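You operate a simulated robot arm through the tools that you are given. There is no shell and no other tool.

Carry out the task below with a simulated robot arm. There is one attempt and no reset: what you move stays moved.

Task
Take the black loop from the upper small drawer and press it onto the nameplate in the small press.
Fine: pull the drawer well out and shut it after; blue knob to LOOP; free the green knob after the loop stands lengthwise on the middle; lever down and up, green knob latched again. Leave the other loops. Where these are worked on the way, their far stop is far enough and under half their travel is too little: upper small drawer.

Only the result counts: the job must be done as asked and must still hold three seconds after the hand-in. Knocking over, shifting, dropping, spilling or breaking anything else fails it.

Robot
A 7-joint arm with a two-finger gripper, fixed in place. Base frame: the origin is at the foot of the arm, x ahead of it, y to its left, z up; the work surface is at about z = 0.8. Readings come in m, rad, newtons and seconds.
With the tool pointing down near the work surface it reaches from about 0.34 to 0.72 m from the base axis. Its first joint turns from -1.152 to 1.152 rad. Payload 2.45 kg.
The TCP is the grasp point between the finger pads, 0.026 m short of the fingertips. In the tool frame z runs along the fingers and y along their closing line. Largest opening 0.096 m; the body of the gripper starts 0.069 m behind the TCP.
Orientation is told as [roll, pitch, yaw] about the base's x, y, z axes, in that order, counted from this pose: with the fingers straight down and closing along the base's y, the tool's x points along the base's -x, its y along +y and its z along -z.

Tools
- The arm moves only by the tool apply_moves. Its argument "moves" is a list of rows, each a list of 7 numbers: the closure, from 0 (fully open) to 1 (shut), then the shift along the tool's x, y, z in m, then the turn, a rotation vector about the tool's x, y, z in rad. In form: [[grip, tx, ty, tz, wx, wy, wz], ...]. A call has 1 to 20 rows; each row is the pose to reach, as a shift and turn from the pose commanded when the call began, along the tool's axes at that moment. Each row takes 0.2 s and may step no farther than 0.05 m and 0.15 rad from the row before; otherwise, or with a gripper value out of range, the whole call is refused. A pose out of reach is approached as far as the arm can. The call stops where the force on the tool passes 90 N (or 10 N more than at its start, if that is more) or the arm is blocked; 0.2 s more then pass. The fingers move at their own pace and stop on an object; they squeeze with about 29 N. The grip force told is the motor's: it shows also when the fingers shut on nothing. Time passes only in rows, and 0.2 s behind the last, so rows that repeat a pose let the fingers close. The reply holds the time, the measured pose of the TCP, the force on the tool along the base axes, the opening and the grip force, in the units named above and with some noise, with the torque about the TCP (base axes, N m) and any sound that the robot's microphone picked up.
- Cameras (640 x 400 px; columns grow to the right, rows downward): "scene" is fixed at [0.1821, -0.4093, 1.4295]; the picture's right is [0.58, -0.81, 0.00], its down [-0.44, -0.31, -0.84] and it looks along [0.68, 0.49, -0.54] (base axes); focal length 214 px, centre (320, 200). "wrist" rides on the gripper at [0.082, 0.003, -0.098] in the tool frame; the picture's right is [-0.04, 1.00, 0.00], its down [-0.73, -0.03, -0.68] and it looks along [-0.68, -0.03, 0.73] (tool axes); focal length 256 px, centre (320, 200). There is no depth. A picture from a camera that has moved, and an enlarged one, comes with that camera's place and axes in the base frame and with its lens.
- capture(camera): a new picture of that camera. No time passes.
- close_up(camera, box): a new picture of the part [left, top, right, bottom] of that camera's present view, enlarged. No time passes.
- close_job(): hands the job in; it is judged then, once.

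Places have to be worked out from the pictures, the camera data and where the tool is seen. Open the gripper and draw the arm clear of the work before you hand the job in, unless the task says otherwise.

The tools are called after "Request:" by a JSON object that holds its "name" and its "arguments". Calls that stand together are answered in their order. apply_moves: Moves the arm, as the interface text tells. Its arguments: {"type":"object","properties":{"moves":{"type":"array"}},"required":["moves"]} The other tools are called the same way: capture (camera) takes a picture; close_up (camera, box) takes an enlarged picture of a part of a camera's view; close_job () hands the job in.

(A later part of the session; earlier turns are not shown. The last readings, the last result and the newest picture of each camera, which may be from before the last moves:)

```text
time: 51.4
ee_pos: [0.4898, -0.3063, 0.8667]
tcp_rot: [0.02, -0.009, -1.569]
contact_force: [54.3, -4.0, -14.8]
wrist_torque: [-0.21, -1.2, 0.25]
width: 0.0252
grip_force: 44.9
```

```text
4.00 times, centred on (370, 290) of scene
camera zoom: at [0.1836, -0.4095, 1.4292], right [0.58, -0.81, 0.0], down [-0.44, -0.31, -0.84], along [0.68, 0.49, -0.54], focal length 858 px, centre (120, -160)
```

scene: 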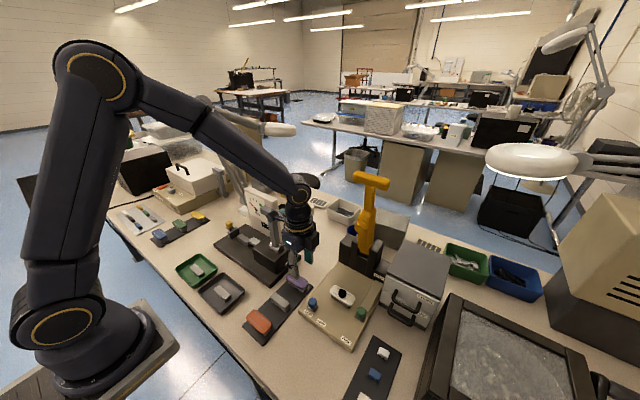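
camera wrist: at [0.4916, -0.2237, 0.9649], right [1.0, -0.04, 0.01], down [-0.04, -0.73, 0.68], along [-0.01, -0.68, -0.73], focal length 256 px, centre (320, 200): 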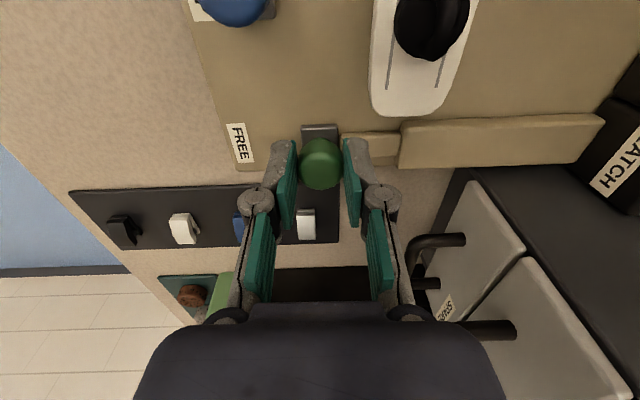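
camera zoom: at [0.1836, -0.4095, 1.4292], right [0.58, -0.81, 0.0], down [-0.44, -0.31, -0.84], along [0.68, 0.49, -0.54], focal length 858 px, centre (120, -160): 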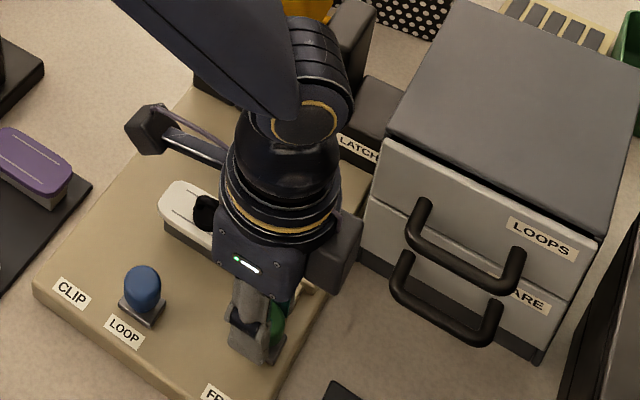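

It held firm at 54 N, so that is the FREE stop (30 mm of travel). I relax the pull, open, and rise clear, then look at everything again.

Request:
{"name": "apply_moves", "arguments": {"moves": [[0.95, 0, 0.004, 0, 0, 0, 0], [0.95, 0, 0.007, 0, 0, 0, 0], [0.8, 0, 0.007, 0, 0, 0, 0], [0.6, 0, 0.007, 0, 0, 0, 0], [0.55, 0, 0.007, 0, 0, 0, 0], [0.55, 0, 0.007, -0.015, 0, 0, 0], [0.55, 0, 0.0, -0.05, 0, 0, 0], [0.55, 0, -0.03, -0.09, 0, 0, 0], [0.55, 0, -0.06, -0.13, 0, 0, 0], [0.55, 0, -0.09, -0.165, 0, 0, 0], [0.55, 0.03, -0.09, -0.2, 0, 0, 0]]}}

Request:
{"name": "capture", "arguments": {"camera": "wrist"}}

Request:
{"name": "capture", "arguments": {"camera": "scene"}}

Request:
{"name": "close_up", "arguments": {"camera": "scene", "box": [290, 230, 420, 350]}}

```text
time: 53.8
ee_pos: [0.3867, -0.2755, 1.0636]
tcp_rot: [0.0, -0.001, -1.572]
contact_force: [0.0, 0.2, 0.1]
wrist_torque: [-0.02, 0.01, 0.01]
width: 0.0434
grip_force: 0.0
```

```text
taken
camera wrist: at [0.3904, -0.1942, 1.1615], right [1.0, -0.04, 0.0], down [-0.03, -0.73, 0.68], along [-0.03, -0.68, -0.73], focal length 256 px, centre (320, 200)
```

wrist: 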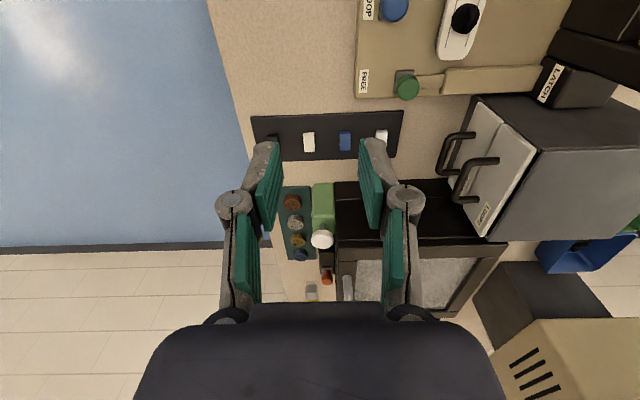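

```text
taken
```

scene: 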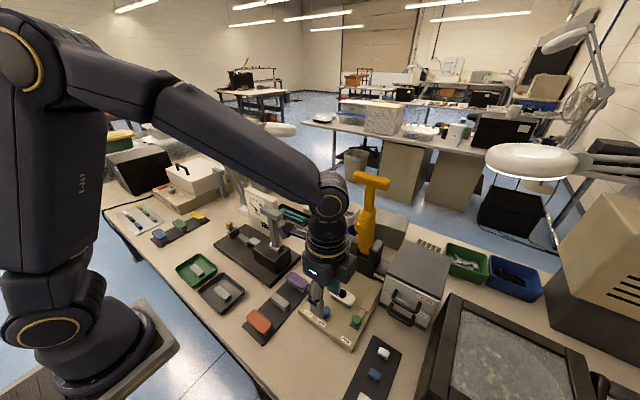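

```text
3.33 times, centred on (355, 290) of scene
camera zoom: at [0.182, -0.4093, 1.4295], right [0.58, -0.81, 0.0], down [-0.44, -0.31, -0.84], along [0.68, 0.49, -0.54], focal length 715 px, centre (203, -100)
```

zoom: 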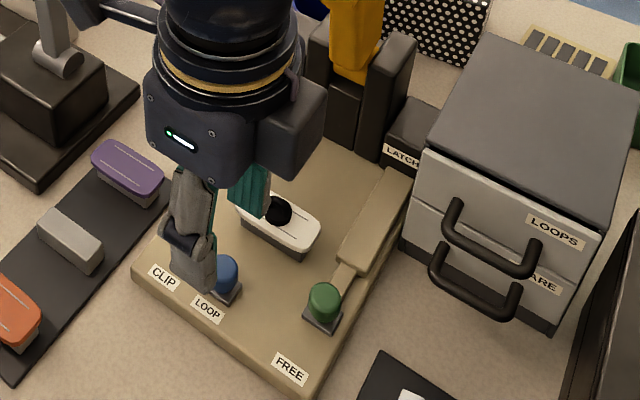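

Blue is at LOOP, green at FREE, the loop stands, and the lever is still upright. I swing to the +y side at height for a side view of the lever's pivot and T-bar.

Request:
{"name": "apply_moves", "arguments": {"moves": [[0.55, 0.03, 0.0, -0.03, 0, 0, 0], [0.55, 0.06, 0.0, -0.06, 0, 0, 0], [0.55, 0.1, 0.0, -0.09, 0, 0, 0], [0.55, 0.14, 0.0, -0.12, 0, 0, 0], [0.55, 0.175, 0.02, -0.14, 0, 0, 0], [0.55, 0.205, 0.05, -0.16, 0, 0, 0], [0.55, 0.215, 0.09, -0.165, 0, 0, 0], [0.55, 0.215, 0.12, -0.165, 0, 0, 0]]}}

Request:
{"name": "capture", "arguments": {"camera": "wrist"}}

Request:
{"name": "capture", "arguments": {"camera": "scene"}}

```text
time: 55.6
ee_pos: [0.5079, -0.0601, 1.2321]
tcp_rot: [0.002, 0.001, -1.572]
contact_force: [-0.2, 1.2, 0.2]
wrist_torque: [-0.02, 0.0, 0.01]
width: 0.043
grip_force: 0.0
```

```text
taken
camera wrist: at [0.5118, 0.0207, 1.3305], right [1.0, -0.04, 0.0], down [-0.03, -0.73, 0.68], along [-0.03, -0.68, -0.73], focal length 256 px, centre (320, 200)
```

wrist: 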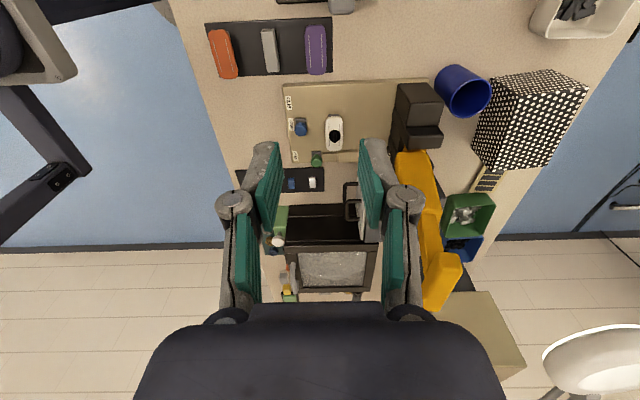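

```text
taken
```

scene: 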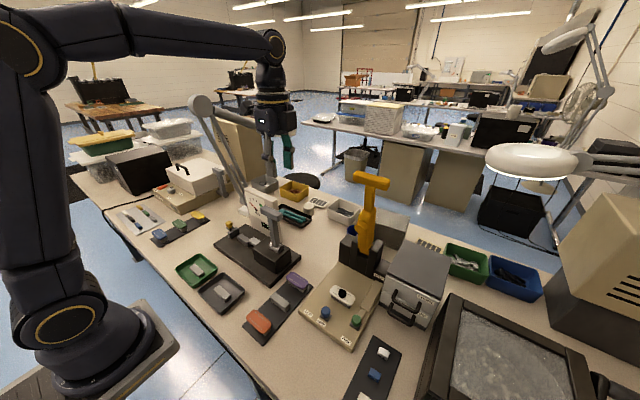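

The open fingers hide part of the lever, so I close them for a clear view and zoom in.

Request:
{"name": "apply_moves", "arguments": {"moves": [[0.8, 0, 0, 0, 0, 0, 0], [1, 0, 0, 0, 0, 0, 0], [1, 0, 0, 0, 0, 0, 0]]}}

Request:
{"name": "close_up", "arguments": {"camera": "wrist", "box": [300, 70, 500, 330]}}

Request:
{"name": "close_up", "arguments": {"camera": "scene", "box": [320, 160, 410, 290]}}

Request:
{"name": "close_up", "arguments": {"camera": "wrist", "box": [370, 130, 470, 320]}}

```text
time: 56.4
ee_pos: [0.5079, -0.0617, 1.231]
tcp_rot: [0.001, -0.001, -1.572]
contact_force: [-0.6, 0.0, 0.1]
wrist_torque: [0.01, 0.01, 0.01]
width: 0.0
grip_force: 22.9
```

```text
1.54 times, centred on (400, 200) of wrist
camera zoom: at [0.5114, 0.0204, 1.3303], right [1.0, -0.04, 0.0], down [-0.03, -0.73, 0.68], along [-0.03, -0.68, -0.73], focal length 394 px, centre (197, 200)
```

zoom: 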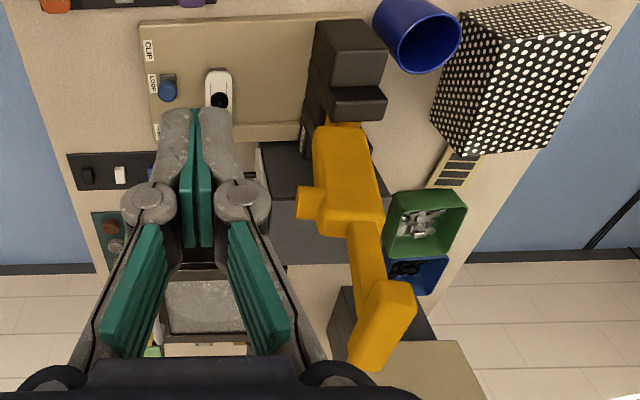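

```text
3.08 times, centred on (365, 225) of scene
camera zoom: at [0.1821, -0.4093, 1.4295], right [0.58, -0.81, 0.0], down [-0.44, -0.31, -0.84], along [0.68, 0.49, -0.54], focal length 660 px, centre (182, 123)
```

zoom: 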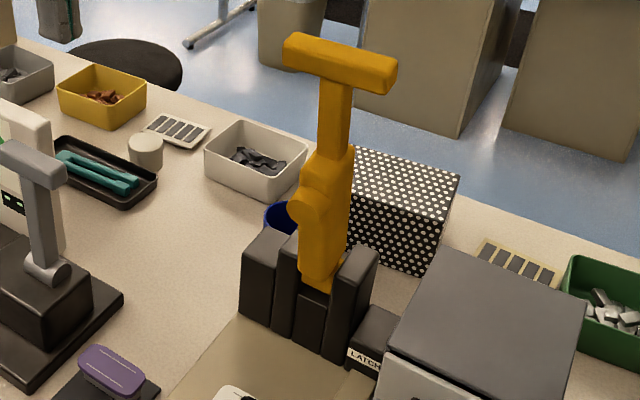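

```text
2.11 times, centred on (420, 225) of wrist
camera zoom: at [0.5114, 0.0204, 1.3303], right [1.0, -0.04, 0.0], down [-0.03, -0.73, 0.68], along [-0.03, -0.68, -0.73], focal length 539 px, centre (110, 147)
```

zoom: 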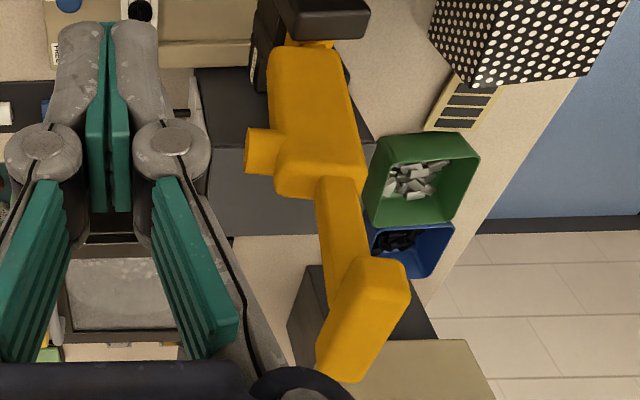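

From the side, the lever's axis leans about 9° toward the arm and meets its pivot near (0.674, z 0.92); its front boss would then swing right onto the loop after about 79°. The T-bar is at (0.632, -0.242, 1.187). I'll cage its +y end between the fingers, clear of the stem, and first move above it.

Request:
{"name": "apply_moves", "arguments": {"moves": [[0.7, 0, 0.02, -0.03, 0, 0, 0], [0.52, -0.025, 0.055, -0.045, 0, 0, 0], [0.52, -0.055, 0.09, -0.045, 0, 0, 0], [0.52, -0.09, 0.115, -0.045, 0, 0, 0], [0.52, -0.12, 0.124, -0.045, 0, 0, 0], [0.52, -0.1505, 0.124, -0.045, 0, 0, 0], [0.52, -0.1505, 0.124, -0.045, 0, 0, 0]]}}

Request:
{"name": "capture", "arguments": {"camera": "wrist"}}

Request:
{"name": "close_up", "arguments": {"camera": "scene", "box": [290, 90, 440, 270]}}

```text
time: 58.0
ee_pos: [0.5893, -0.2096, 1.2503]
tcp_rot: [0.005, 0.0, -1.569]
contact_force: [0.3, 1.6, 1.3]
wrist_torque: [-0.09, 0.02, 0.02]
width: 0.0461
grip_force: 0.0
out of reach, approached as far as the arm can: row 4, 5, 6, 7
```

```text
taken
camera wrist: at [0.5929, -0.1283, 1.3491], right [1.0, -0.04, 0.0], down [-0.03, -0.73, 0.68], along [-0.02, -0.68, -0.73], focal length 256 px, centre (320, 200)
```

wrist: 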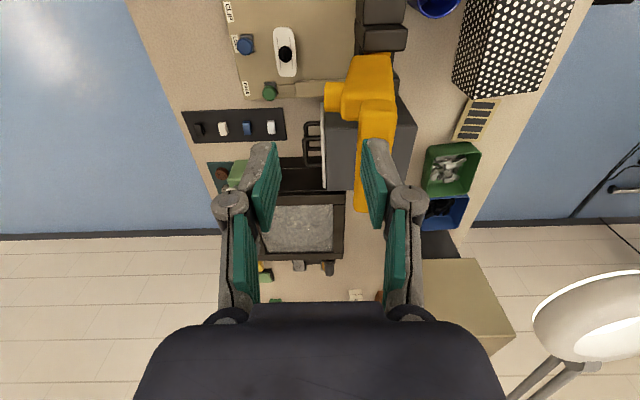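

```text
2.22 times, centred on (365, 180) of scene
camera zoom: at [0.1823, -0.4089, 1.4295], right [0.58, -0.81, 0.0], down [-0.44, -0.31, -0.84], along [0.68, 0.49, -0.54], focal length 477 px, centre (220, 244)
```

zoom: 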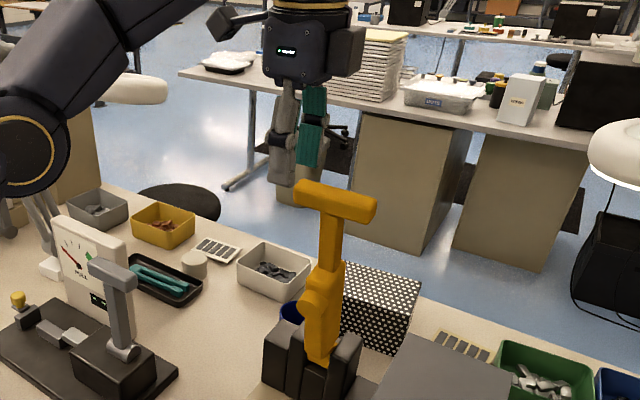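

With the tool vertical this height is out of reach, so I'll tilt the tool forward by 45° instead: it brings the wrist nearer, and suits pulling the lever down and pushing it up again. I back off slightly while tilting.

Request:
{"name": "apply_moves", "arguments": {"moves": [[0.45, 0, -0.02, 0.005, -0.1, 0, 0], [0.45, 0, -0.04, 0.01, -0.23, 0, 0], [0.45, 0, -0.055, 0.015, -0.36, 0, 0], [0.45, 0, -0.064, 0.02, -0.49, 0, 0], [0.45, 0, -0.064, 0.025, -0.62, 0, 0], [0.45, 0, -0.064, 0.025, -0.75, 0, 0], [0.45, 0, -0.064, 0.025, -0.785, 0, 0], [0.45, 0, -0.064, 0.025, -0.785, 0, 0]]}}

Request:
{"name": "capture", "arguments": {"camera": "wrist"}}

Request:
{"name": "capture", "arguments": {"camera": "scene"}}

```text
time: 59.8
ee_pos: [0.526, -0.212, 1.222]
tcp_rot: [0.788, 0.002, -1.573]
contact_force: [-0.4, 0.1, 0.4]
wrist_torque: [-0.03, 0.01, 0.0]
width: 0.0529
grip_force: 0.0
```

```text
taken
camera wrist: at [0.4585, -0.1302, 1.2942], right [0.71, -0.04, 0.71], down [-0.5, -0.73, 0.46], along [0.5, -0.68, -0.54], focal length 256 px, centre (320, 200)
```

wrist: 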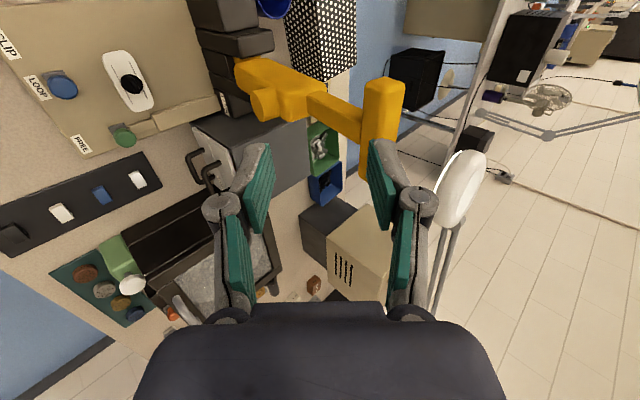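

```text
taken
```

scene: 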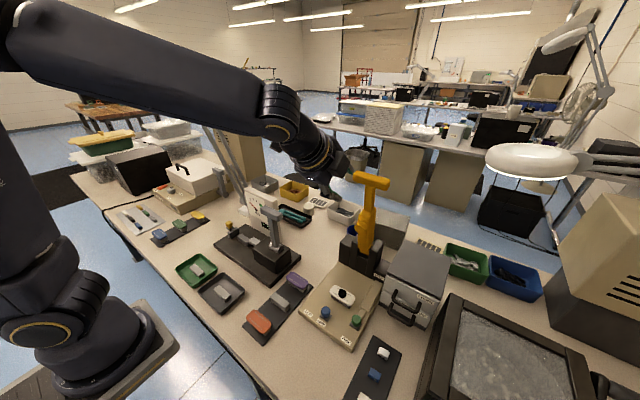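

The tilt is reached at TCP (0.526, -0.212, 1.222). In the tool frame the T-bar lies 50 mm to the +y-of-tool side and 100 mm ahead, so I shift sideways first and check.

Request:
{"name": "apply_moves", "arguments": {"moves": [[0.42, 0, 0.025, 0.0, 0, 0, 0], [0.42, 0, 0.05, 0.0, 0, 0, 0], [0.42, 0, 0.05, 0.03, 0, 0, 0], [0.42, 0, 0.05, 0.03, 0, 0, 0]]}}

Request:
{"name": "capture", "arguments": {"camera": "wrist"}}

Request:
{"name": "close_up", "arguments": {"camera": "scene", "box": [290, 110, 440, 270]}}

```text
time: 60.8
ee_pos: [0.5803, -0.2111, 1.2372]
tcp_rot: [0.787, -0.001, -1.573]
contact_force: [0.3, -1.0, -0.7]
wrist_torque: [-0.01, -0.01, -0.01]
width: 0.0559
grip_force: 0.0
```

```text
taken
camera wrist: at [0.5131, -0.1287, 1.3098], right [0.71, -0.04, 0.71], down [-0.5, -0.73, 0.46], along [0.5, -0.68, -0.54], focal length 256 px, centre (320, 200)
```

wrist: 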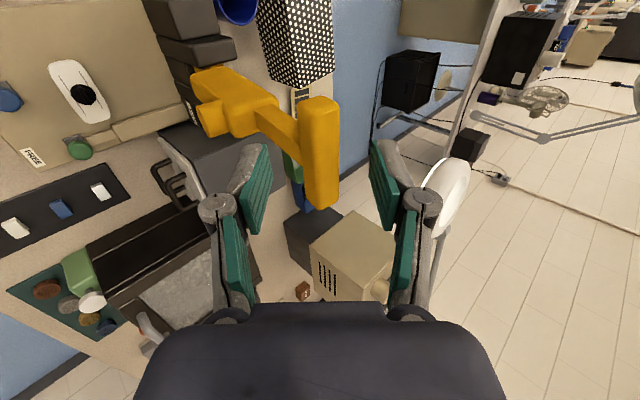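

```text
2.50 times, centred on (365, 190) of scene
camera zoom: at [0.1821, -0.4093, 1.4295], right [0.58, -0.81, 0.0], down [-0.44, -0.31, -0.84], along [0.68, 0.49, -0.54], focal length 536 px, centre (208, 225)
```

zoom: 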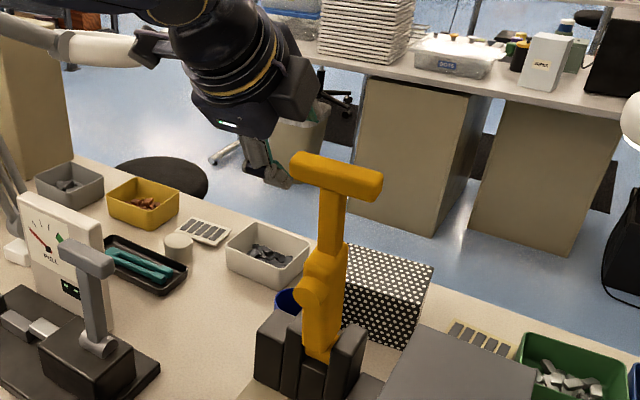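

The bar's near end is now centred between the fingers and 72 mm ahead. I advance along the tool axis until the bar is inside the fingers.

Request:
{"name": "apply_moves", "arguments": {"moves": [[0.42, 0, 0, 0.02, 0, 0, 0], [0.42, 0, 0, 0.04, 0, 0, 0], [0.42, 0, 0, 0.055, 0, 0, 0], [0.42, 0, 0, 0.068, 0, 0, 0], [0.42, 0, 0, 0.08, 0, 0, 0], [0.42, 0, 0, 0.08, 0, 0, 0]]}}

Request:
{"name": "capture", "arguments": {"camera": "wrist"}}

Request:
{"name": "close_up", "arguments": {"camera": "scene", "box": [290, 110, 440, 270]}}

```text
time: 62.2
ee_pos: [0.6361, -0.2121, 1.1791]
tcp_rot: [0.786, 0.001, -1.573]
contact_force: [0.5, -1.0, 0.1]
wrist_torque: [0.03, -0.02, 0.0]
width: 0.0555
grip_force: 0.1
```

```text
taken
camera wrist: at [0.5693, -0.1295, 1.2509], right [0.71, -0.04, 0.71], down [-0.5, -0.73, 0.46], along [0.5, -0.68, -0.54], focal length 256 px, centre (320, 200)
```

wrist: 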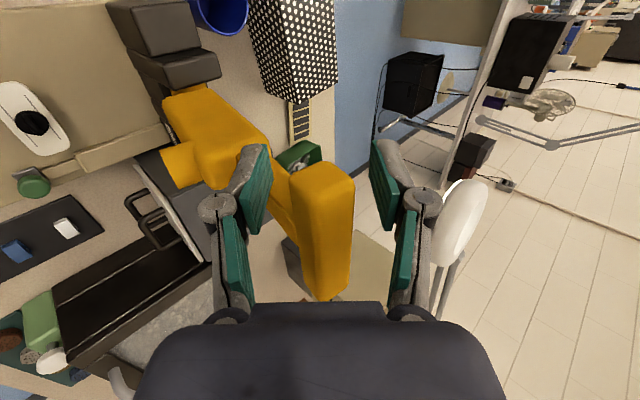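

```text
2.50 times, centred on (365, 190) of scene
camera zoom: at [0.1821, -0.4093, 1.4295], right [0.58, -0.81, 0.0], down [-0.44, -0.31, -0.84], along [0.68, 0.49, -0.54], focal length 536 px, centre (208, 225)
```

zoom: 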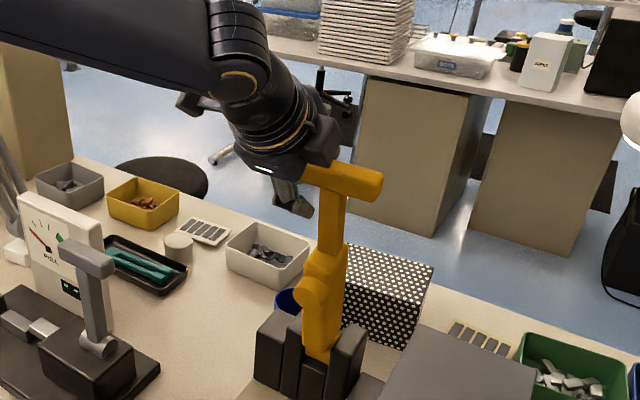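

The bar is caged with no contact. I narrow the fingers a bit and pull along the lever's arc to about 30°, keeping the tilt, and watch the forces.

Request:
{"name": "apply_moves", "arguments": {"moves": [[0.52, 0, 0, 0, 0, 0, 0], [0.52, 0, -0.015, -0.008, 0, 0, 0], [0.52, 0, -0.029, -0.015, 0, 0, 0], [0.52, 0, -0.044, -0.023, 0, 0, 0], [0.52, 0, -0.0585, -0.03, 0, 0, 0]]}}

Request:
{"name": "capture", "arguments": {"camera": "wrist"}}

Request:
{"name": "capture", "arguments": {"camera": "scene"}}

```text
time: 63.4
ee_pos: [0.575, -0.2125, 1.1572]
tcp_rot: [0.786, 0.001, -1.572]
contact_force: [-0.1, -1.0, -0.2]
wrist_torque: [0.03, 0.01, 0.02]
width: 0.046
grip_force: 0.1
```

```text
taken
camera wrist: at [0.5071, -0.1304, 1.2291], right [0.71, -0.04, 0.71], down [-0.5, -0.73, 0.46], along [0.5, -0.68, -0.54], focal length 256 px, centre (320, 200)
```

wrist: 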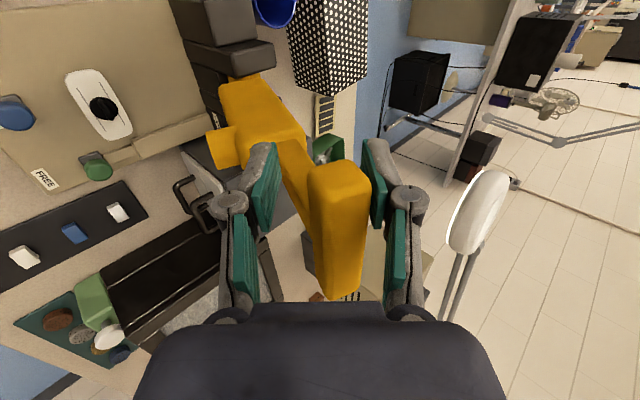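

```text
taken
```

scene: 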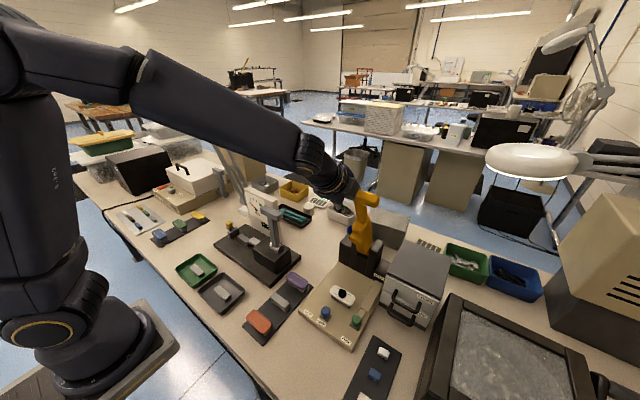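

The lever follows freely with hardly any force. I continue along the arc to about 50°, easing the tilt.

Request:
{"name": "apply_moves", "arguments": {"moves": [[0.52, 0, -0.018, -0.0065, 0.017, 0, 0], [0.52, 0, -0.0358, -0.0126, 0.035, 0, 0], [0.52, 0, -0.059, -0.0172, 0.06, 0, 0], [0.52, 0, -0.0826, -0.0211, 0.087, 0, 0], [0.52, 0, -0.106, -0.022, 0.113, 0, 0], [0.52, 0, -0.13, -0.0214, 0.14, 0, 0]]}}

Request:
{"name": "capture", "arguments": {"camera": "wrist"}}

Request:
{"name": "close_up", "arguments": {"camera": "scene", "box": [270, 150, 430, 340]}}

```text
time: 64.8
ee_pos: [0.4677, -0.2125, 1.0806]
tcp_rot: [0.646, 0.0, -1.572]
contact_force: [-0.1, 0.7, -1.1]
wrist_torque: [-0.01, -0.01, -0.03]
width: 0.0463
grip_force: 0.2
```

```text
taken
camera wrist: at [0.412, -0.1313, 1.162], right [0.8, -0.04, 0.6], down [-0.43, -0.73, 0.53], along [0.42, -0.68, -0.6], focal length 256 px, centre (320, 200)
```

wrist: 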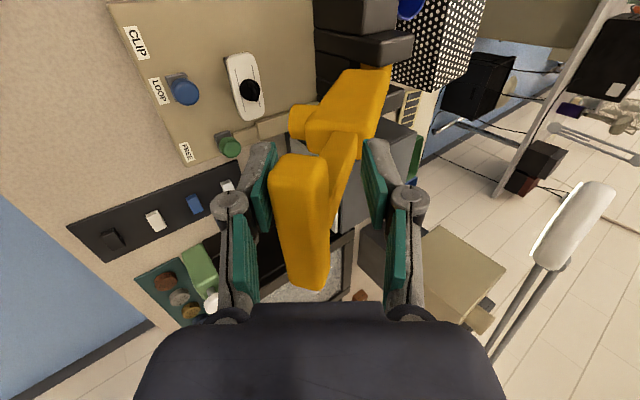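

```text
2.11 times, centred on (350, 245) of scene
camera zoom: at [0.1821, -0.4093, 1.4295], right [0.58, -0.81, 0.0], down [-0.44, -0.31, -0.84], along [0.68, 0.49, -0.54], focal length 452 px, centre (257, 105)
```

zoom: 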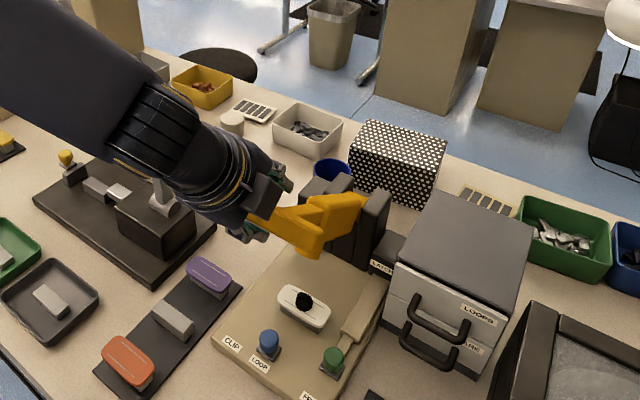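

The bar has drifted to the near finger, so the lever moves very freely; it fits a pivot at (0.674, 0.92) with radius 0.27, now at about 54°. I continue slowly toward 78°.

Request:
{"name": "apply_moves", "arguments": {"moves": [[0.52, 0, -0.023, 0.0065, 0.026, 0, 0], [0.52, 0, -0.0451, 0.0143, 0.052, 0, 0], [0.52, 0, -0.066, 0.0245, 0.07, 0, 0], [0.52, 0, -0.0871, 0.0363, 0.087, 0, 0], [0.52, 0, -0.102, 0.047, 0.105, 0, 0], [0.52, 0, -0.1174, 0.0587, 0.122, 0, 0]]}}

Request:
{"name": "capture", "arguments": {"camera": "wrist"}}

Request:
{"name": "close_up", "arguments": {"camera": "scene", "box": [270, 150, 430, 340]}}

```text
time: 66.2
ee_pos: [0.4096, -0.2126, 0.9638]
tcp_rot: [0.524, 0.002, -1.575]
contact_force: [-1.7, 0.5, -1.2]
wrist_torque: [0.0, 0.01, 0.02]
width: 0.0471
grip_force: 1.1
```

```text
taken
camera wrist: at [0.3643, -0.1309, 1.0514], right [0.87, -0.04, 0.5], down [-0.37, -0.73, 0.57], along [0.34, -0.68, -0.65], focal length 256 px, centre (320, 200)
```

wrist: 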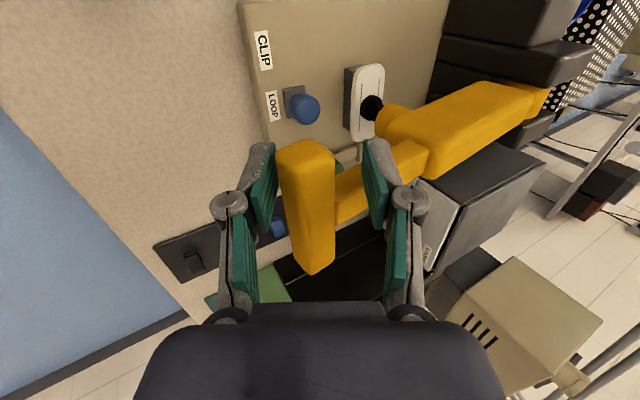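

```text
2.11 times, centred on (350, 245) of scene
camera zoom: at [0.1821, -0.4093, 1.4295], right [0.58, -0.81, 0.0], down [-0.44, -0.31, -0.84], along [0.68, 0.49, -0.54], focal length 452 px, centre (257, 105)
```

zoom: 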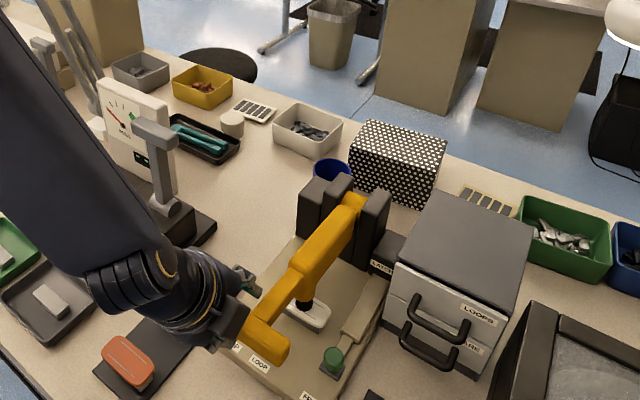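

The boss is close above the loop. I look closely before pressing.

Request:
{"name": "close_up", "arguments": {"camera": "wrist", "box": [320, 50, 460, 190]}}

Request:
{"name": "close_up", "arguments": {"camera": "scene", "box": [310, 250, 370, 320]}}

```text
2.86 times, centred on (390, 120) of wrist
camera zoom: at [0.3643, -0.1309, 1.0514], right [0.87, -0.04, 0.5], down [-0.37, -0.73, 0.57], along [0.34, -0.68, -0.65], focal length 731 px, centre (120, 429)
```

zoom: 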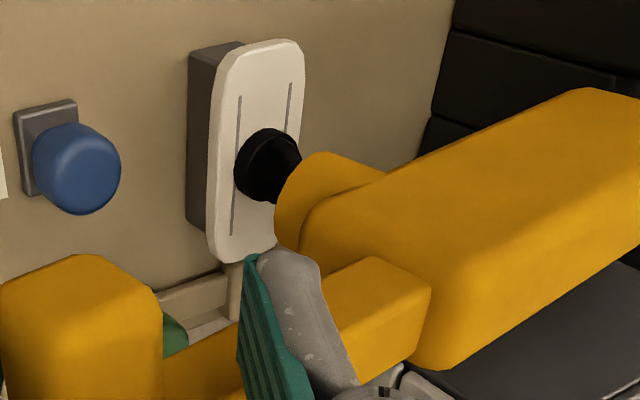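

```text
5.71 times, centred on (340, 285) of scene
camera zoom: at [0.1821, -0.4093, 1.4295], right [0.58, -0.81, 0.0], down [-0.44, -0.31, -0.84], along [0.68, 0.49, -0.54], focal length 1226 px, centre (206, -286)
```

zoom: 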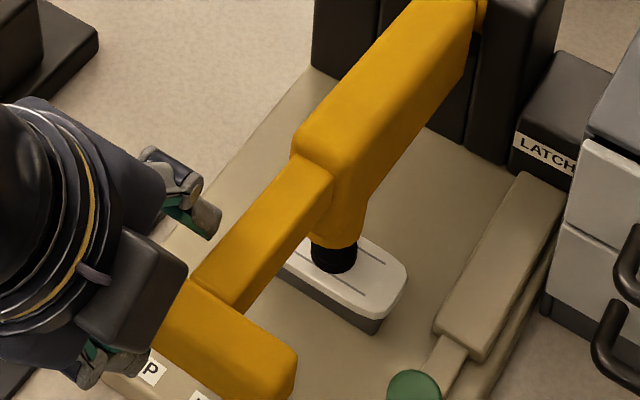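

The boss is right above the loop and the loop stands square beneath it. I continue along the arc so the upper finger presses the bar down, in small steps.

Request:
{"name": "apply_moves", "arguments": {"moves": [[0.52, 0, -0.008, 0.006, 0, 0, 0], [0.52, 0, -0.016, 0.012, 0, 0, 0], [0.52, 0, -0.022, 0.018, 0, 0, 0], [0.52, 0, -0.026, 0.022, 0, 0, 0]]}}

Request:
{"name": "capture", "arguments": {"camera": "wrist"}}

Request:
{"name": "close_up", "arguments": {"camera": "scene", "box": [310, 250, 370, 320]}}

```text
time: 67.2
ee_pos: [0.3973, -0.2124, 0.9334]
tcp_rot: [0.525, -0.001, -1.573]
contact_force: [1.1, -1.1, 0.2]
wrist_torque: [0.03, 0.03, 0.05]
width: 0.0464
grip_force: 0.3
```

```text
taken
camera wrist: at [0.3523, -0.1299, 1.0202], right [0.86, -0.04, 0.5], down [-0.37, -0.73, 0.57], along [0.34, -0.68, -0.65], focal length 256 px, centre (320, 200)
```

wrist: 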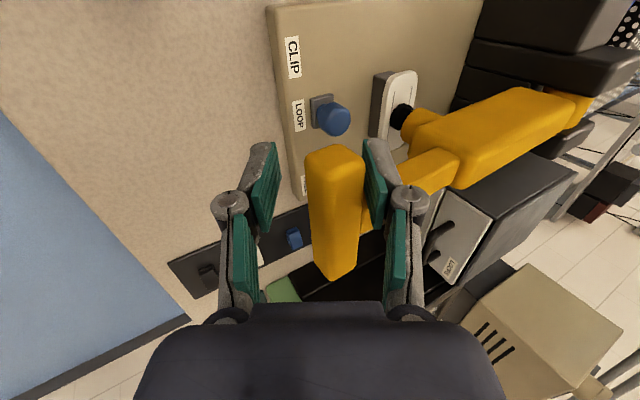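

```text
5.71 times, centred on (340, 285) of scene
camera zoom: at [0.1821, -0.4093, 1.4295], right [0.58, -0.81, 0.0], down [-0.44, -0.31, -0.84], along [0.68, 0.49, -0.54], focal length 1226 px, centre (206, -286)
```

zoom: 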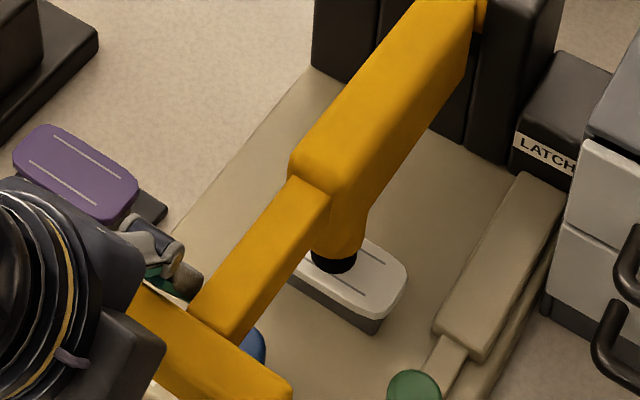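

The boss now sits on the loop and the upper finger is near the bar. I press on in small steps.

Request:
{"name": "apply_moves", "arguments": {"moves": [[0.52, 0, -0.005, 0.004, 0, 0, 0], [0.52, 0, -0.01, 0.008, 0, 0, 0], [0.52, 0, -0.015, 0.012, 0, 0, 0], [0.52, 0, -0.018, 0.015, 0, 0, 0]]}}

Request:
{"name": "capture", "arguments": {"camera": "wrist"}}

Request:
{"name": "close_up", "arguments": {"camera": "scene", "box": [310, 250, 370, 320]}}

```text
time: 68.2
ee_pos: [0.3936, -0.2118, 0.9134]
tcp_rot: [0.537, -0.001, -1.57]
contact_force: [22.8, -2.9, 28.0]
wrist_torque: [-0.08, -0.01, -0.16]
width: 0.0731
grip_force: 19.9
```

```text
taken
camera wrist: at [0.3456, -0.1298, 0.9998], right [0.86, -0.04, 0.51], down [-0.37, -0.73, 0.57], along [0.35, -0.68, -0.64], focal length 256 px, centre (320, 200)
```

wrist: 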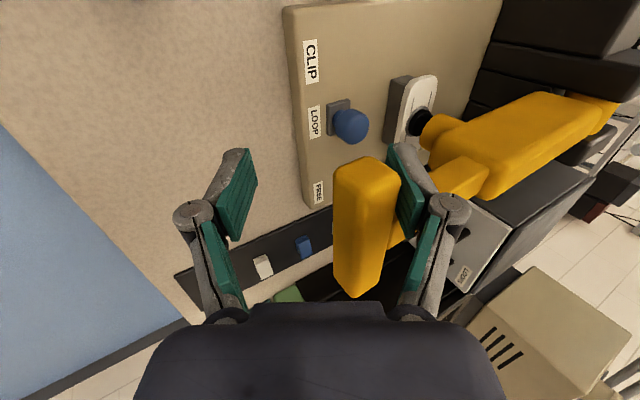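

```text
5.71 times, centred on (340, 285) of scene
camera zoom: at [0.1823, -0.4092, 1.4295], right [0.58, -0.81, 0.0], down [-0.44, -0.31, -0.84], along [0.68, 0.49, -0.54], focal length 1226 px, centre (206, -286)
```

zoom: 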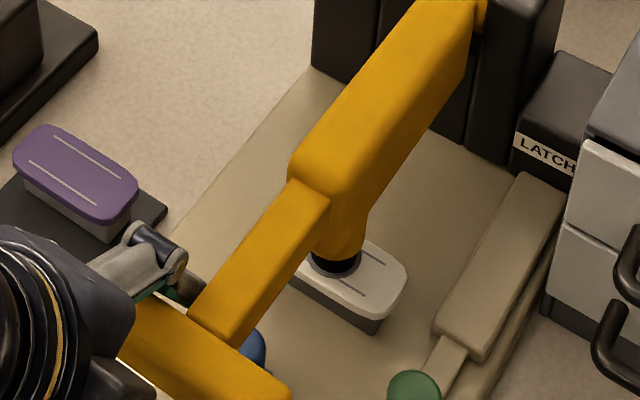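

The upper finger is being forced open (73 mm), so finger strength isn't enough for the press stroke; the lever rests on the loop. I'll withdraw from the bar and push straight down with closed fingertips instead.

Request:
{"name": "apply_moves", "arguments": {"moves": [[0.4, 0, 0.008, -0.006, 0, 0, 0], [0.35, 0, 0.012, -0.01, 0, 0, 0], [0.35, 0, 0.012, -0.03, 0, 0, 0], [0.35, 0, 0.012, -0.06, 0, 0, 0], [0.35, 0, 0.012, -0.1, 0, 0, 0], [0.35, 0, 0.012, -0.13, 0, 0, 0]]}}

Request:
{"name": "capture", "arguments": {"camera": "wrist"}}

Request:
{"name": "close_up", "arguments": {"camera": "scene", "box": [270, 180, 430, 340]}}

```text
time: 69.6
ee_pos: [0.3326, -0.2112, 1.0277]
tcp_rot: [0.523, -0.001, -1.576]
contact_force: [-0.1, -0.2, 1.2]
wrist_torque: [0.01, 0.0, -0.02]
width: 0.0623
grip_force: 0.0
```

```text
taken
camera wrist: at [0.2878, -0.1307, 1.1151], right [0.87, -0.04, 0.5], down [-0.37, -0.73, 0.57], along [0.34, -0.68, -0.65], focal length 256 px, centre (320, 200)
```

wrist: 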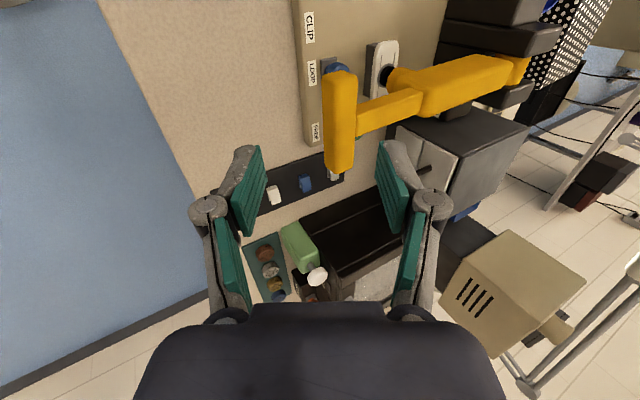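

```text
2.50 times, centred on (350, 260) of scene
camera zoom: at [0.1821, -0.4093, 1.4295], right [0.58, -0.81, 0.0], down [-0.44, -0.31, -0.84], along [0.68, 0.49, -0.54], focal length 536 px, centre (245, 50)
```

zoom: 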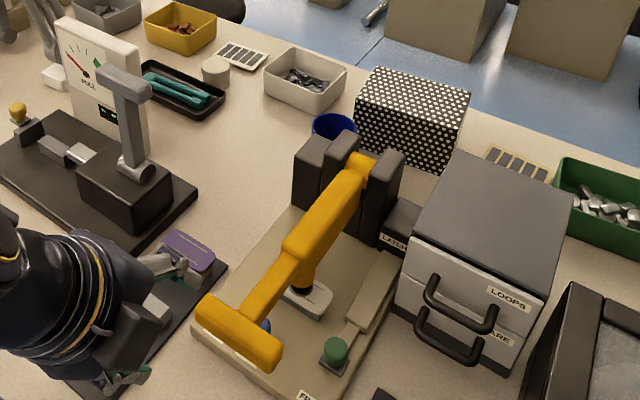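

The lever rests almost horizontal with the boss on the loop, its T-bar's top near (0.408, -0.242, 0.950). I straighten the tool, close the fingers and go above the T-bar's middle.

Request:
{"name": "apply_moves", "arguments": {"moves": [[0.7, -0.006, 0.012, 0.0, 0.1, 0, 0], [1, -0.012, 0.026, 0.005, 0.23, 0, 0], [1, -0.018, 0.042, 0.015, 0.36, 0, 0], [1, -0.025, 0.055, 0.025, 0.46, 0, 0], [1, -0.031, 0.068, 0.037, 0.525, 0, 0], [1, -0.031, 0.068, 0.037, 0.525, 0, 0]]}}

Request:
{"name": "capture", "arguments": {"camera": "wrist"}}

Request:
{"name": "close_up", "arguments": {"camera": "scene", "box": [270, 180, 430, 340]}}

```text
time: 71.0
ee_pos: [0.4134, -0.2414, 1.0337]
tcp_rot: [-0.003, 0.0, -1.574]
contact_force: [-0.5, 0.1, -0.3]
wrist_torque: [-0.01, -0.02, -0.01]
width: 0.0
grip_force: 29.3
```

```text
taken
camera wrist: at [0.417, -0.1604, 1.1323], right [1.0, -0.04, 0.0], down [-0.03, -0.73, 0.68], along [-0.03, -0.68, -0.73], focal length 256 px, centre (320, 200)
```

wrist: 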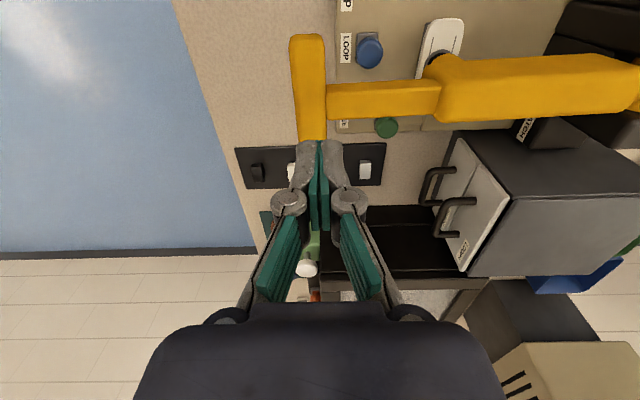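

```text
2.50 times, centred on (350, 260) of scene
camera zoom: at [0.1821, -0.4093, 1.4295], right [0.58, -0.81, 0.0], down [-0.44, -0.31, -0.84], along [0.68, 0.49, -0.54], focal length 536 px, centre (245, 50)
```

zoom: 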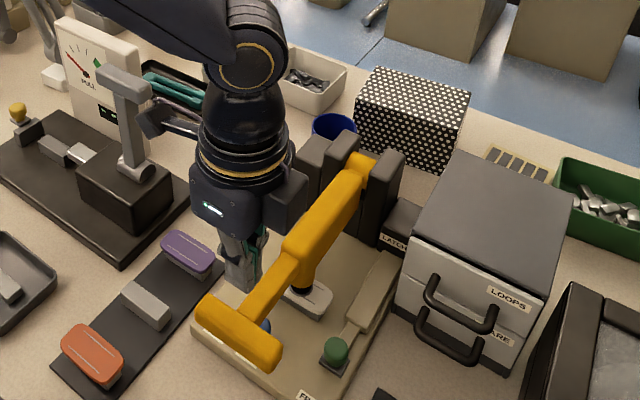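

The T-bar's middle is at x ≈ 0.407. I shift 6 mm back and press straight down with the closed fingertips in small steps.

Request:
{"name": "apply_moves", "arguments": {"moves": [[1, 0, -0.006, 0.02, 0, 0, 0], [1, 0, -0.006, 0.045, 0, 0, 0], [1, 0, -0.006, 0.055, 0, 0, 0], [1, 0, -0.006, 0.06, 0, 0, 0], [1, 0, -0.006, 0.064, 0, 0, 0], [1, 0, -0.006, 0.068, 0, 0, 0]]}}

Request:
{"name": "close_up", "arguments": {"camera": "scene", "box": [290, 220, 390, 340]}}

```text
time: 72.4
ee_pos: [0.4052, -0.244, 0.9674]
tcp_rot: [0.005, -0.003, -1.574]
contact_force: [-23.6, 12.5, 83.0]
wrist_torque: [0.37, 0.88, 0.0]
width: 0.0057
grip_force: 28.3
```

```text
3.33 times, centred on (340, 280) of scene
camera zoom: at [0.1803, -0.4083, 1.43], right [0.58, -0.81, 0.0], down [-0.44, -0.32, -0.84], along [0.69, 0.49, -0.54], focal length 715 px, centre (253, -67)
```

zoom: 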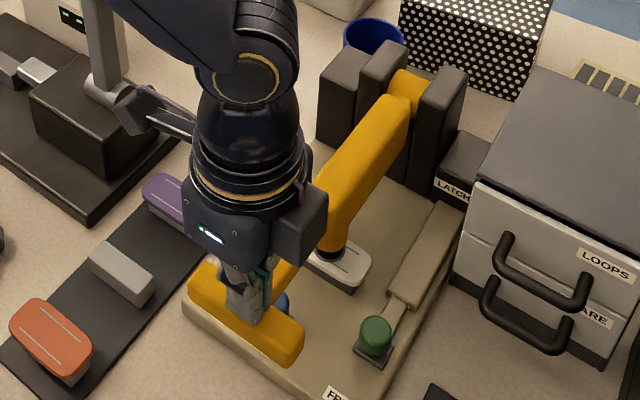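

The force reached 83 N. I check how far the loop and boss went before going on.

Request:
{"name": "close_up", "arguments": {"camera": "scene", "box": [320, 260, 370, 320]}}

Request:
{"name": "capture", "arguments": {"camera": "wrist"}}

Request:
{"name": "close_up", "arguments": {"camera": "wrist", "box": [280, 0, 480, 200]}}

```text
6.67 times, centred on (345, 290) of scene
camera zoom: at [0.1803, -0.4083, 1.43], right [0.58, -0.81, 0.0], down [-0.44, -0.32, -0.84], along [0.69, 0.49, -0.54], focal length 1430 px, centre (153, -400)
```

zoom: 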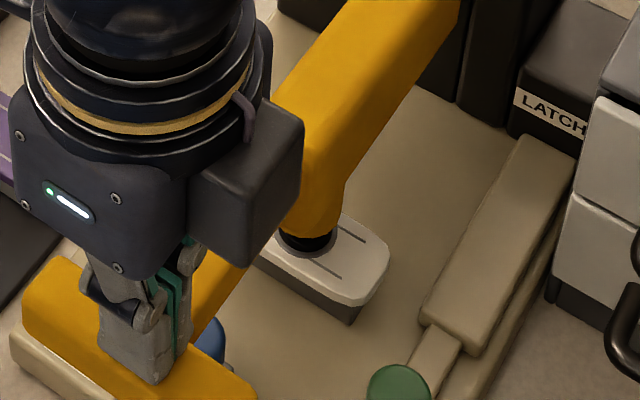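

```text
taken
camera wrist: at [0.4095, -0.1621, 1.066], right [1.0, -0.04, 0.0], down [-0.03, -0.73, 0.68], along [-0.03, -0.68, -0.73], focal length 256 px, centre (320, 200)
```

wrist: 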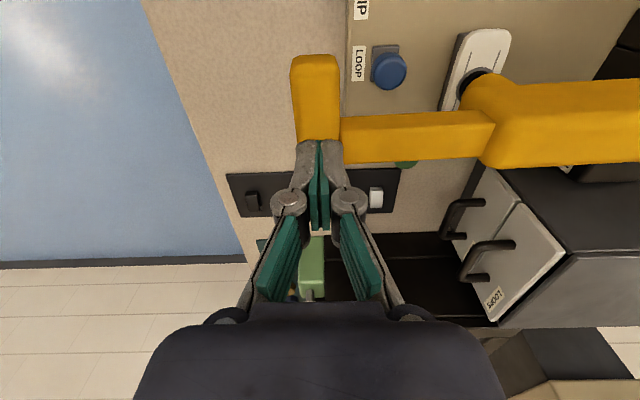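

```text
2.00 times, centred on (380, 100) of wrist
camera zoom: at [0.4095, -0.1621, 1.066], right [1.0, -0.04, 0.0], down [-0.03, -0.73, 0.68], along [-0.03, -0.68, -0.73], focal length 512 px, centre (200, 400)
```

zoom: 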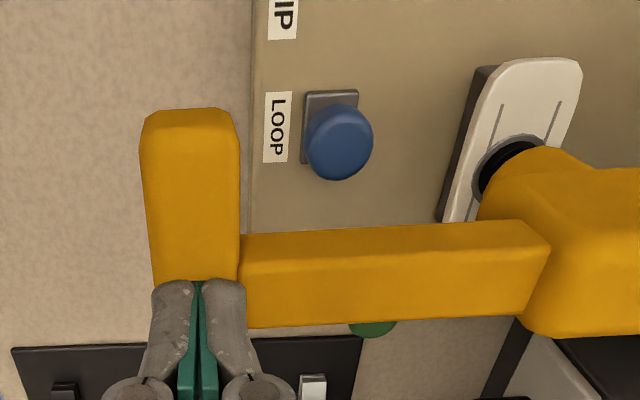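

A grey ring now shows around the loop on the plate, so the press stroke has seated it. I lift off, tilt the tool to 30° again and line up with the T-bar's +y end to bring the lever back up.

Request:
{"name": "apply_moves", "arguments": {"moves": [[1, 0, 0, -0.02, 0, 0, 0], [1, 0, 0, -0.06, 0, 0, 0], [0.7, 0.01, -0.015, -0.08, -0.1, 0, 0], [0.4, 0.02, -0.03, -0.085, -0.23, 0, 0], [0.35, 0.032, -0.045, -0.085, -0.36, 0, 0], [0.35, 0.032, -0.057, -0.075, -0.47, 0, 0], [0.35, 0.032, -0.057, -0.068, -0.523, 0, 0], [0.35, 0.032, -0.057, -0.068, -0.523, 0, 0]]}}

Request:
{"name": "capture", "arguments": {"camera": "wrist"}}

Request:
{"name": "close_up", "arguments": {"camera": "scene", "box": [290, 220, 390, 340]}}

Request:
{"name": "close_up", "arguments": {"camera": "scene", "box": [320, 260, 370, 320]}}

```text
time: 74.2
ee_pos: [0.3491, -0.21, 1.0318]
tcp_rot: [0.524, 0.001, -1.572]
contact_force: [-0.4, -0.6, 0.3]
wrist_torque: [0.04, 0.02, -0.01]
width: 0.0625
grip_force: 0.1
```

```text
taken
camera wrist: at [0.3036, -0.1285, 1.1189], right [0.87, -0.04, 0.5], down [-0.37, -0.73, 0.57], along [0.34, -0.68, -0.65], focal length 256 px, centre (320, 200)
```

wrist: 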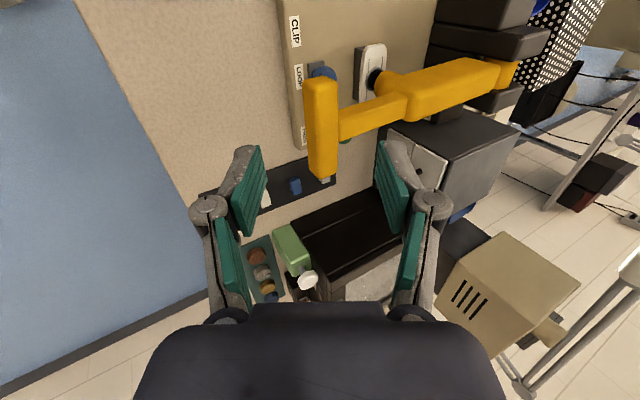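

```text
3.33 times, centred on (340, 280) of scene
camera zoom: at [0.1821, -0.4093, 1.4295], right [0.58, -0.81, 0.0], down [-0.44, -0.31, -0.84], along [0.68, 0.49, -0.54], focal length 715 px, centre (253, -67)
```

zoom: 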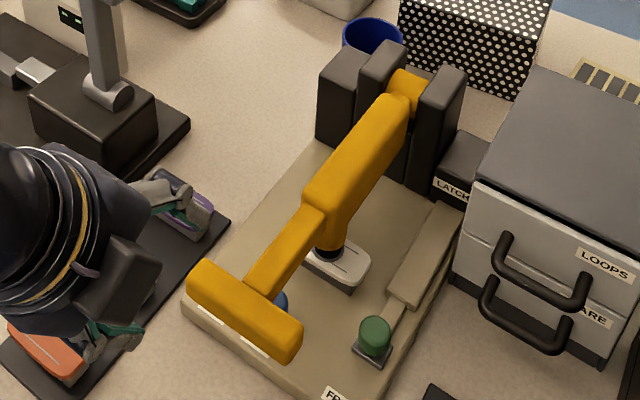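

```text
6.67 times, centred on (345, 290) of scene
camera zoom: at [0.1821, -0.4093, 1.4295], right [0.58, -0.81, 0.0], down [-0.44, -0.31, -0.84], along [0.68, 0.49, -0.54], focal length 1430 px, centre (153, -400)
```

zoom: 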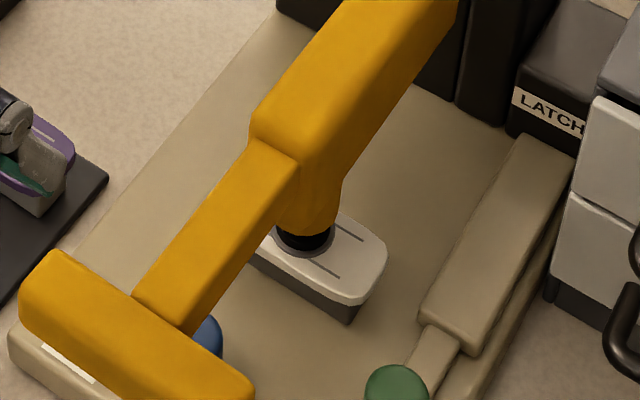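

The ring is clear in the scene view too. The bar's end is centred between the fingers, so I advance along the tool axis to cage it.

Request:
{"name": "apply_moves", "arguments": {"moves": [[0.35, 0, 0, 0.03, 0, 0, 0], [0.35, 0, -0.002, 0.06, 0, 0, 0], [0.35, 0, -0.004, 0.085, 0, 0, 0], [0.35, 0, -0.004, 0.105, 0, 0, 0], [0.35, 0, -0.004, 0.118, 0, 0, 0], [0.35, 0, -0.004, 0.118, 0, 0, 0]]}}

Request:
{"name": "capture", "arguments": {"camera": "wrist"}}

Request:
{"name": "close_up", "arguments": {"camera": "scene", "box": [270, 220, 390, 340]}}

```text
time: 75.6
ee_pos: [0.4069, -0.2113, 0.9282]
tcp_rot: [0.522, -0.001, -1.571]
contact_force: [0.5, -0.2, 0.4]
wrist_torque: [0.0, 0.01, -0.01]
width: 0.0622
grip_force: 0.0
```

```text
taken
camera wrist: at [0.3609, -0.1296, 1.0156], right [0.87, -0.04, 0.5], down [-0.36, -0.73, 0.57], along [0.34, -0.68, -0.65], focal length 256 px, centre (320, 200)
```

wrist: 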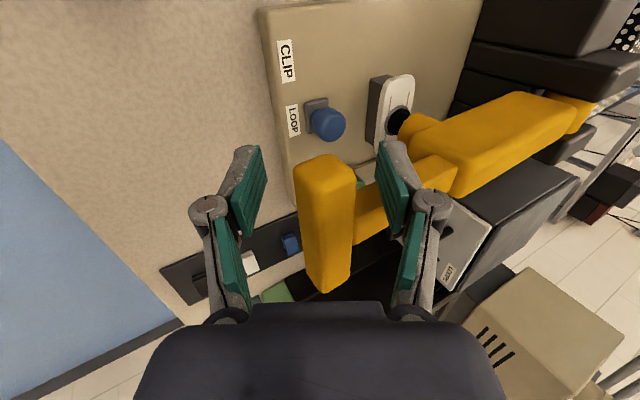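

```text
3.33 times, centred on (330, 280) of scene
camera zoom: at [0.1821, -0.4093, 1.4295], right [0.58, -0.81, 0.0], down [-0.44, -0.31, -0.84], along [0.68, 0.49, -0.54], focal length 715 px, centre (287, -67)
```

zoom: 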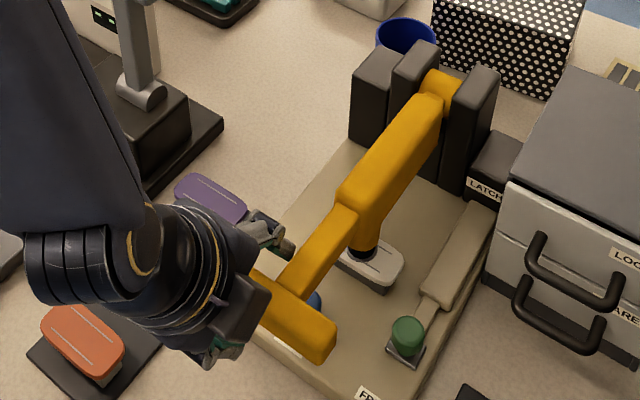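

The bar is caged. I narrow the fingers and lift along the arc with the lower finger, first to about 70°.

Request:
{"name": "apply_moves", "arguments": {"moves": [[0.52, 0, 0, 0, 0, 0, 0], [0.52, 0, 0.0032, 0.005, 0, 0, 0], [0.52, 0, 0.0182, -0.0126, 0, 0, 0], [0.52, 0, 0.0346, -0.0322, 0, 0, 0], [0.52, 0, 0.048, -0.0455, -0.017, 0, 0], [0.52, 0, 0.0619, -0.0586, -0.035, 0, 0]]}}

Request:
{"name": "capture", "arguments": {"camera": "wrist"}}

Request:
{"name": "close_up", "arguments": {"camera": "scene", "box": [270, 180, 430, 340]}}

```text
time: 77.0
ee_pos: [0.4304, -0.2117, 1.0087]
tcp_rot: [0.558, 0.0, -1.574]
contact_force: [-5.9, 0.0, -1.0]
wrist_torque: [0.01, 0.01, 0.09]
width: 0.0502
grip_force: 2.1
```

```text
taken
camera wrist: at [0.3821, -0.1307, 1.095], right [0.85, -0.04, 0.53], down [-0.39, -0.73, 0.56], along [0.37, -0.68, -0.64], focal length 256 px, centre (320, 200)
```

wrist: 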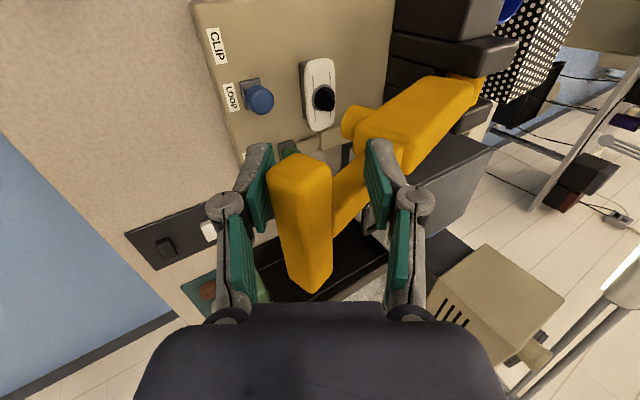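

```text
2.50 times, centred on (350, 260) of scene
camera zoom: at [0.1819, -0.4094, 1.4295], right [0.58, -0.81, 0.0], down [-0.44, -0.31, -0.84], along [0.68, 0.49, -0.54], focal length 536 px, centre (245, 50)
```

zoom: 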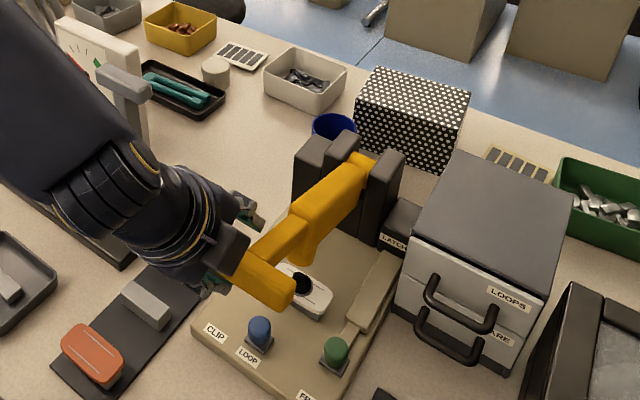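

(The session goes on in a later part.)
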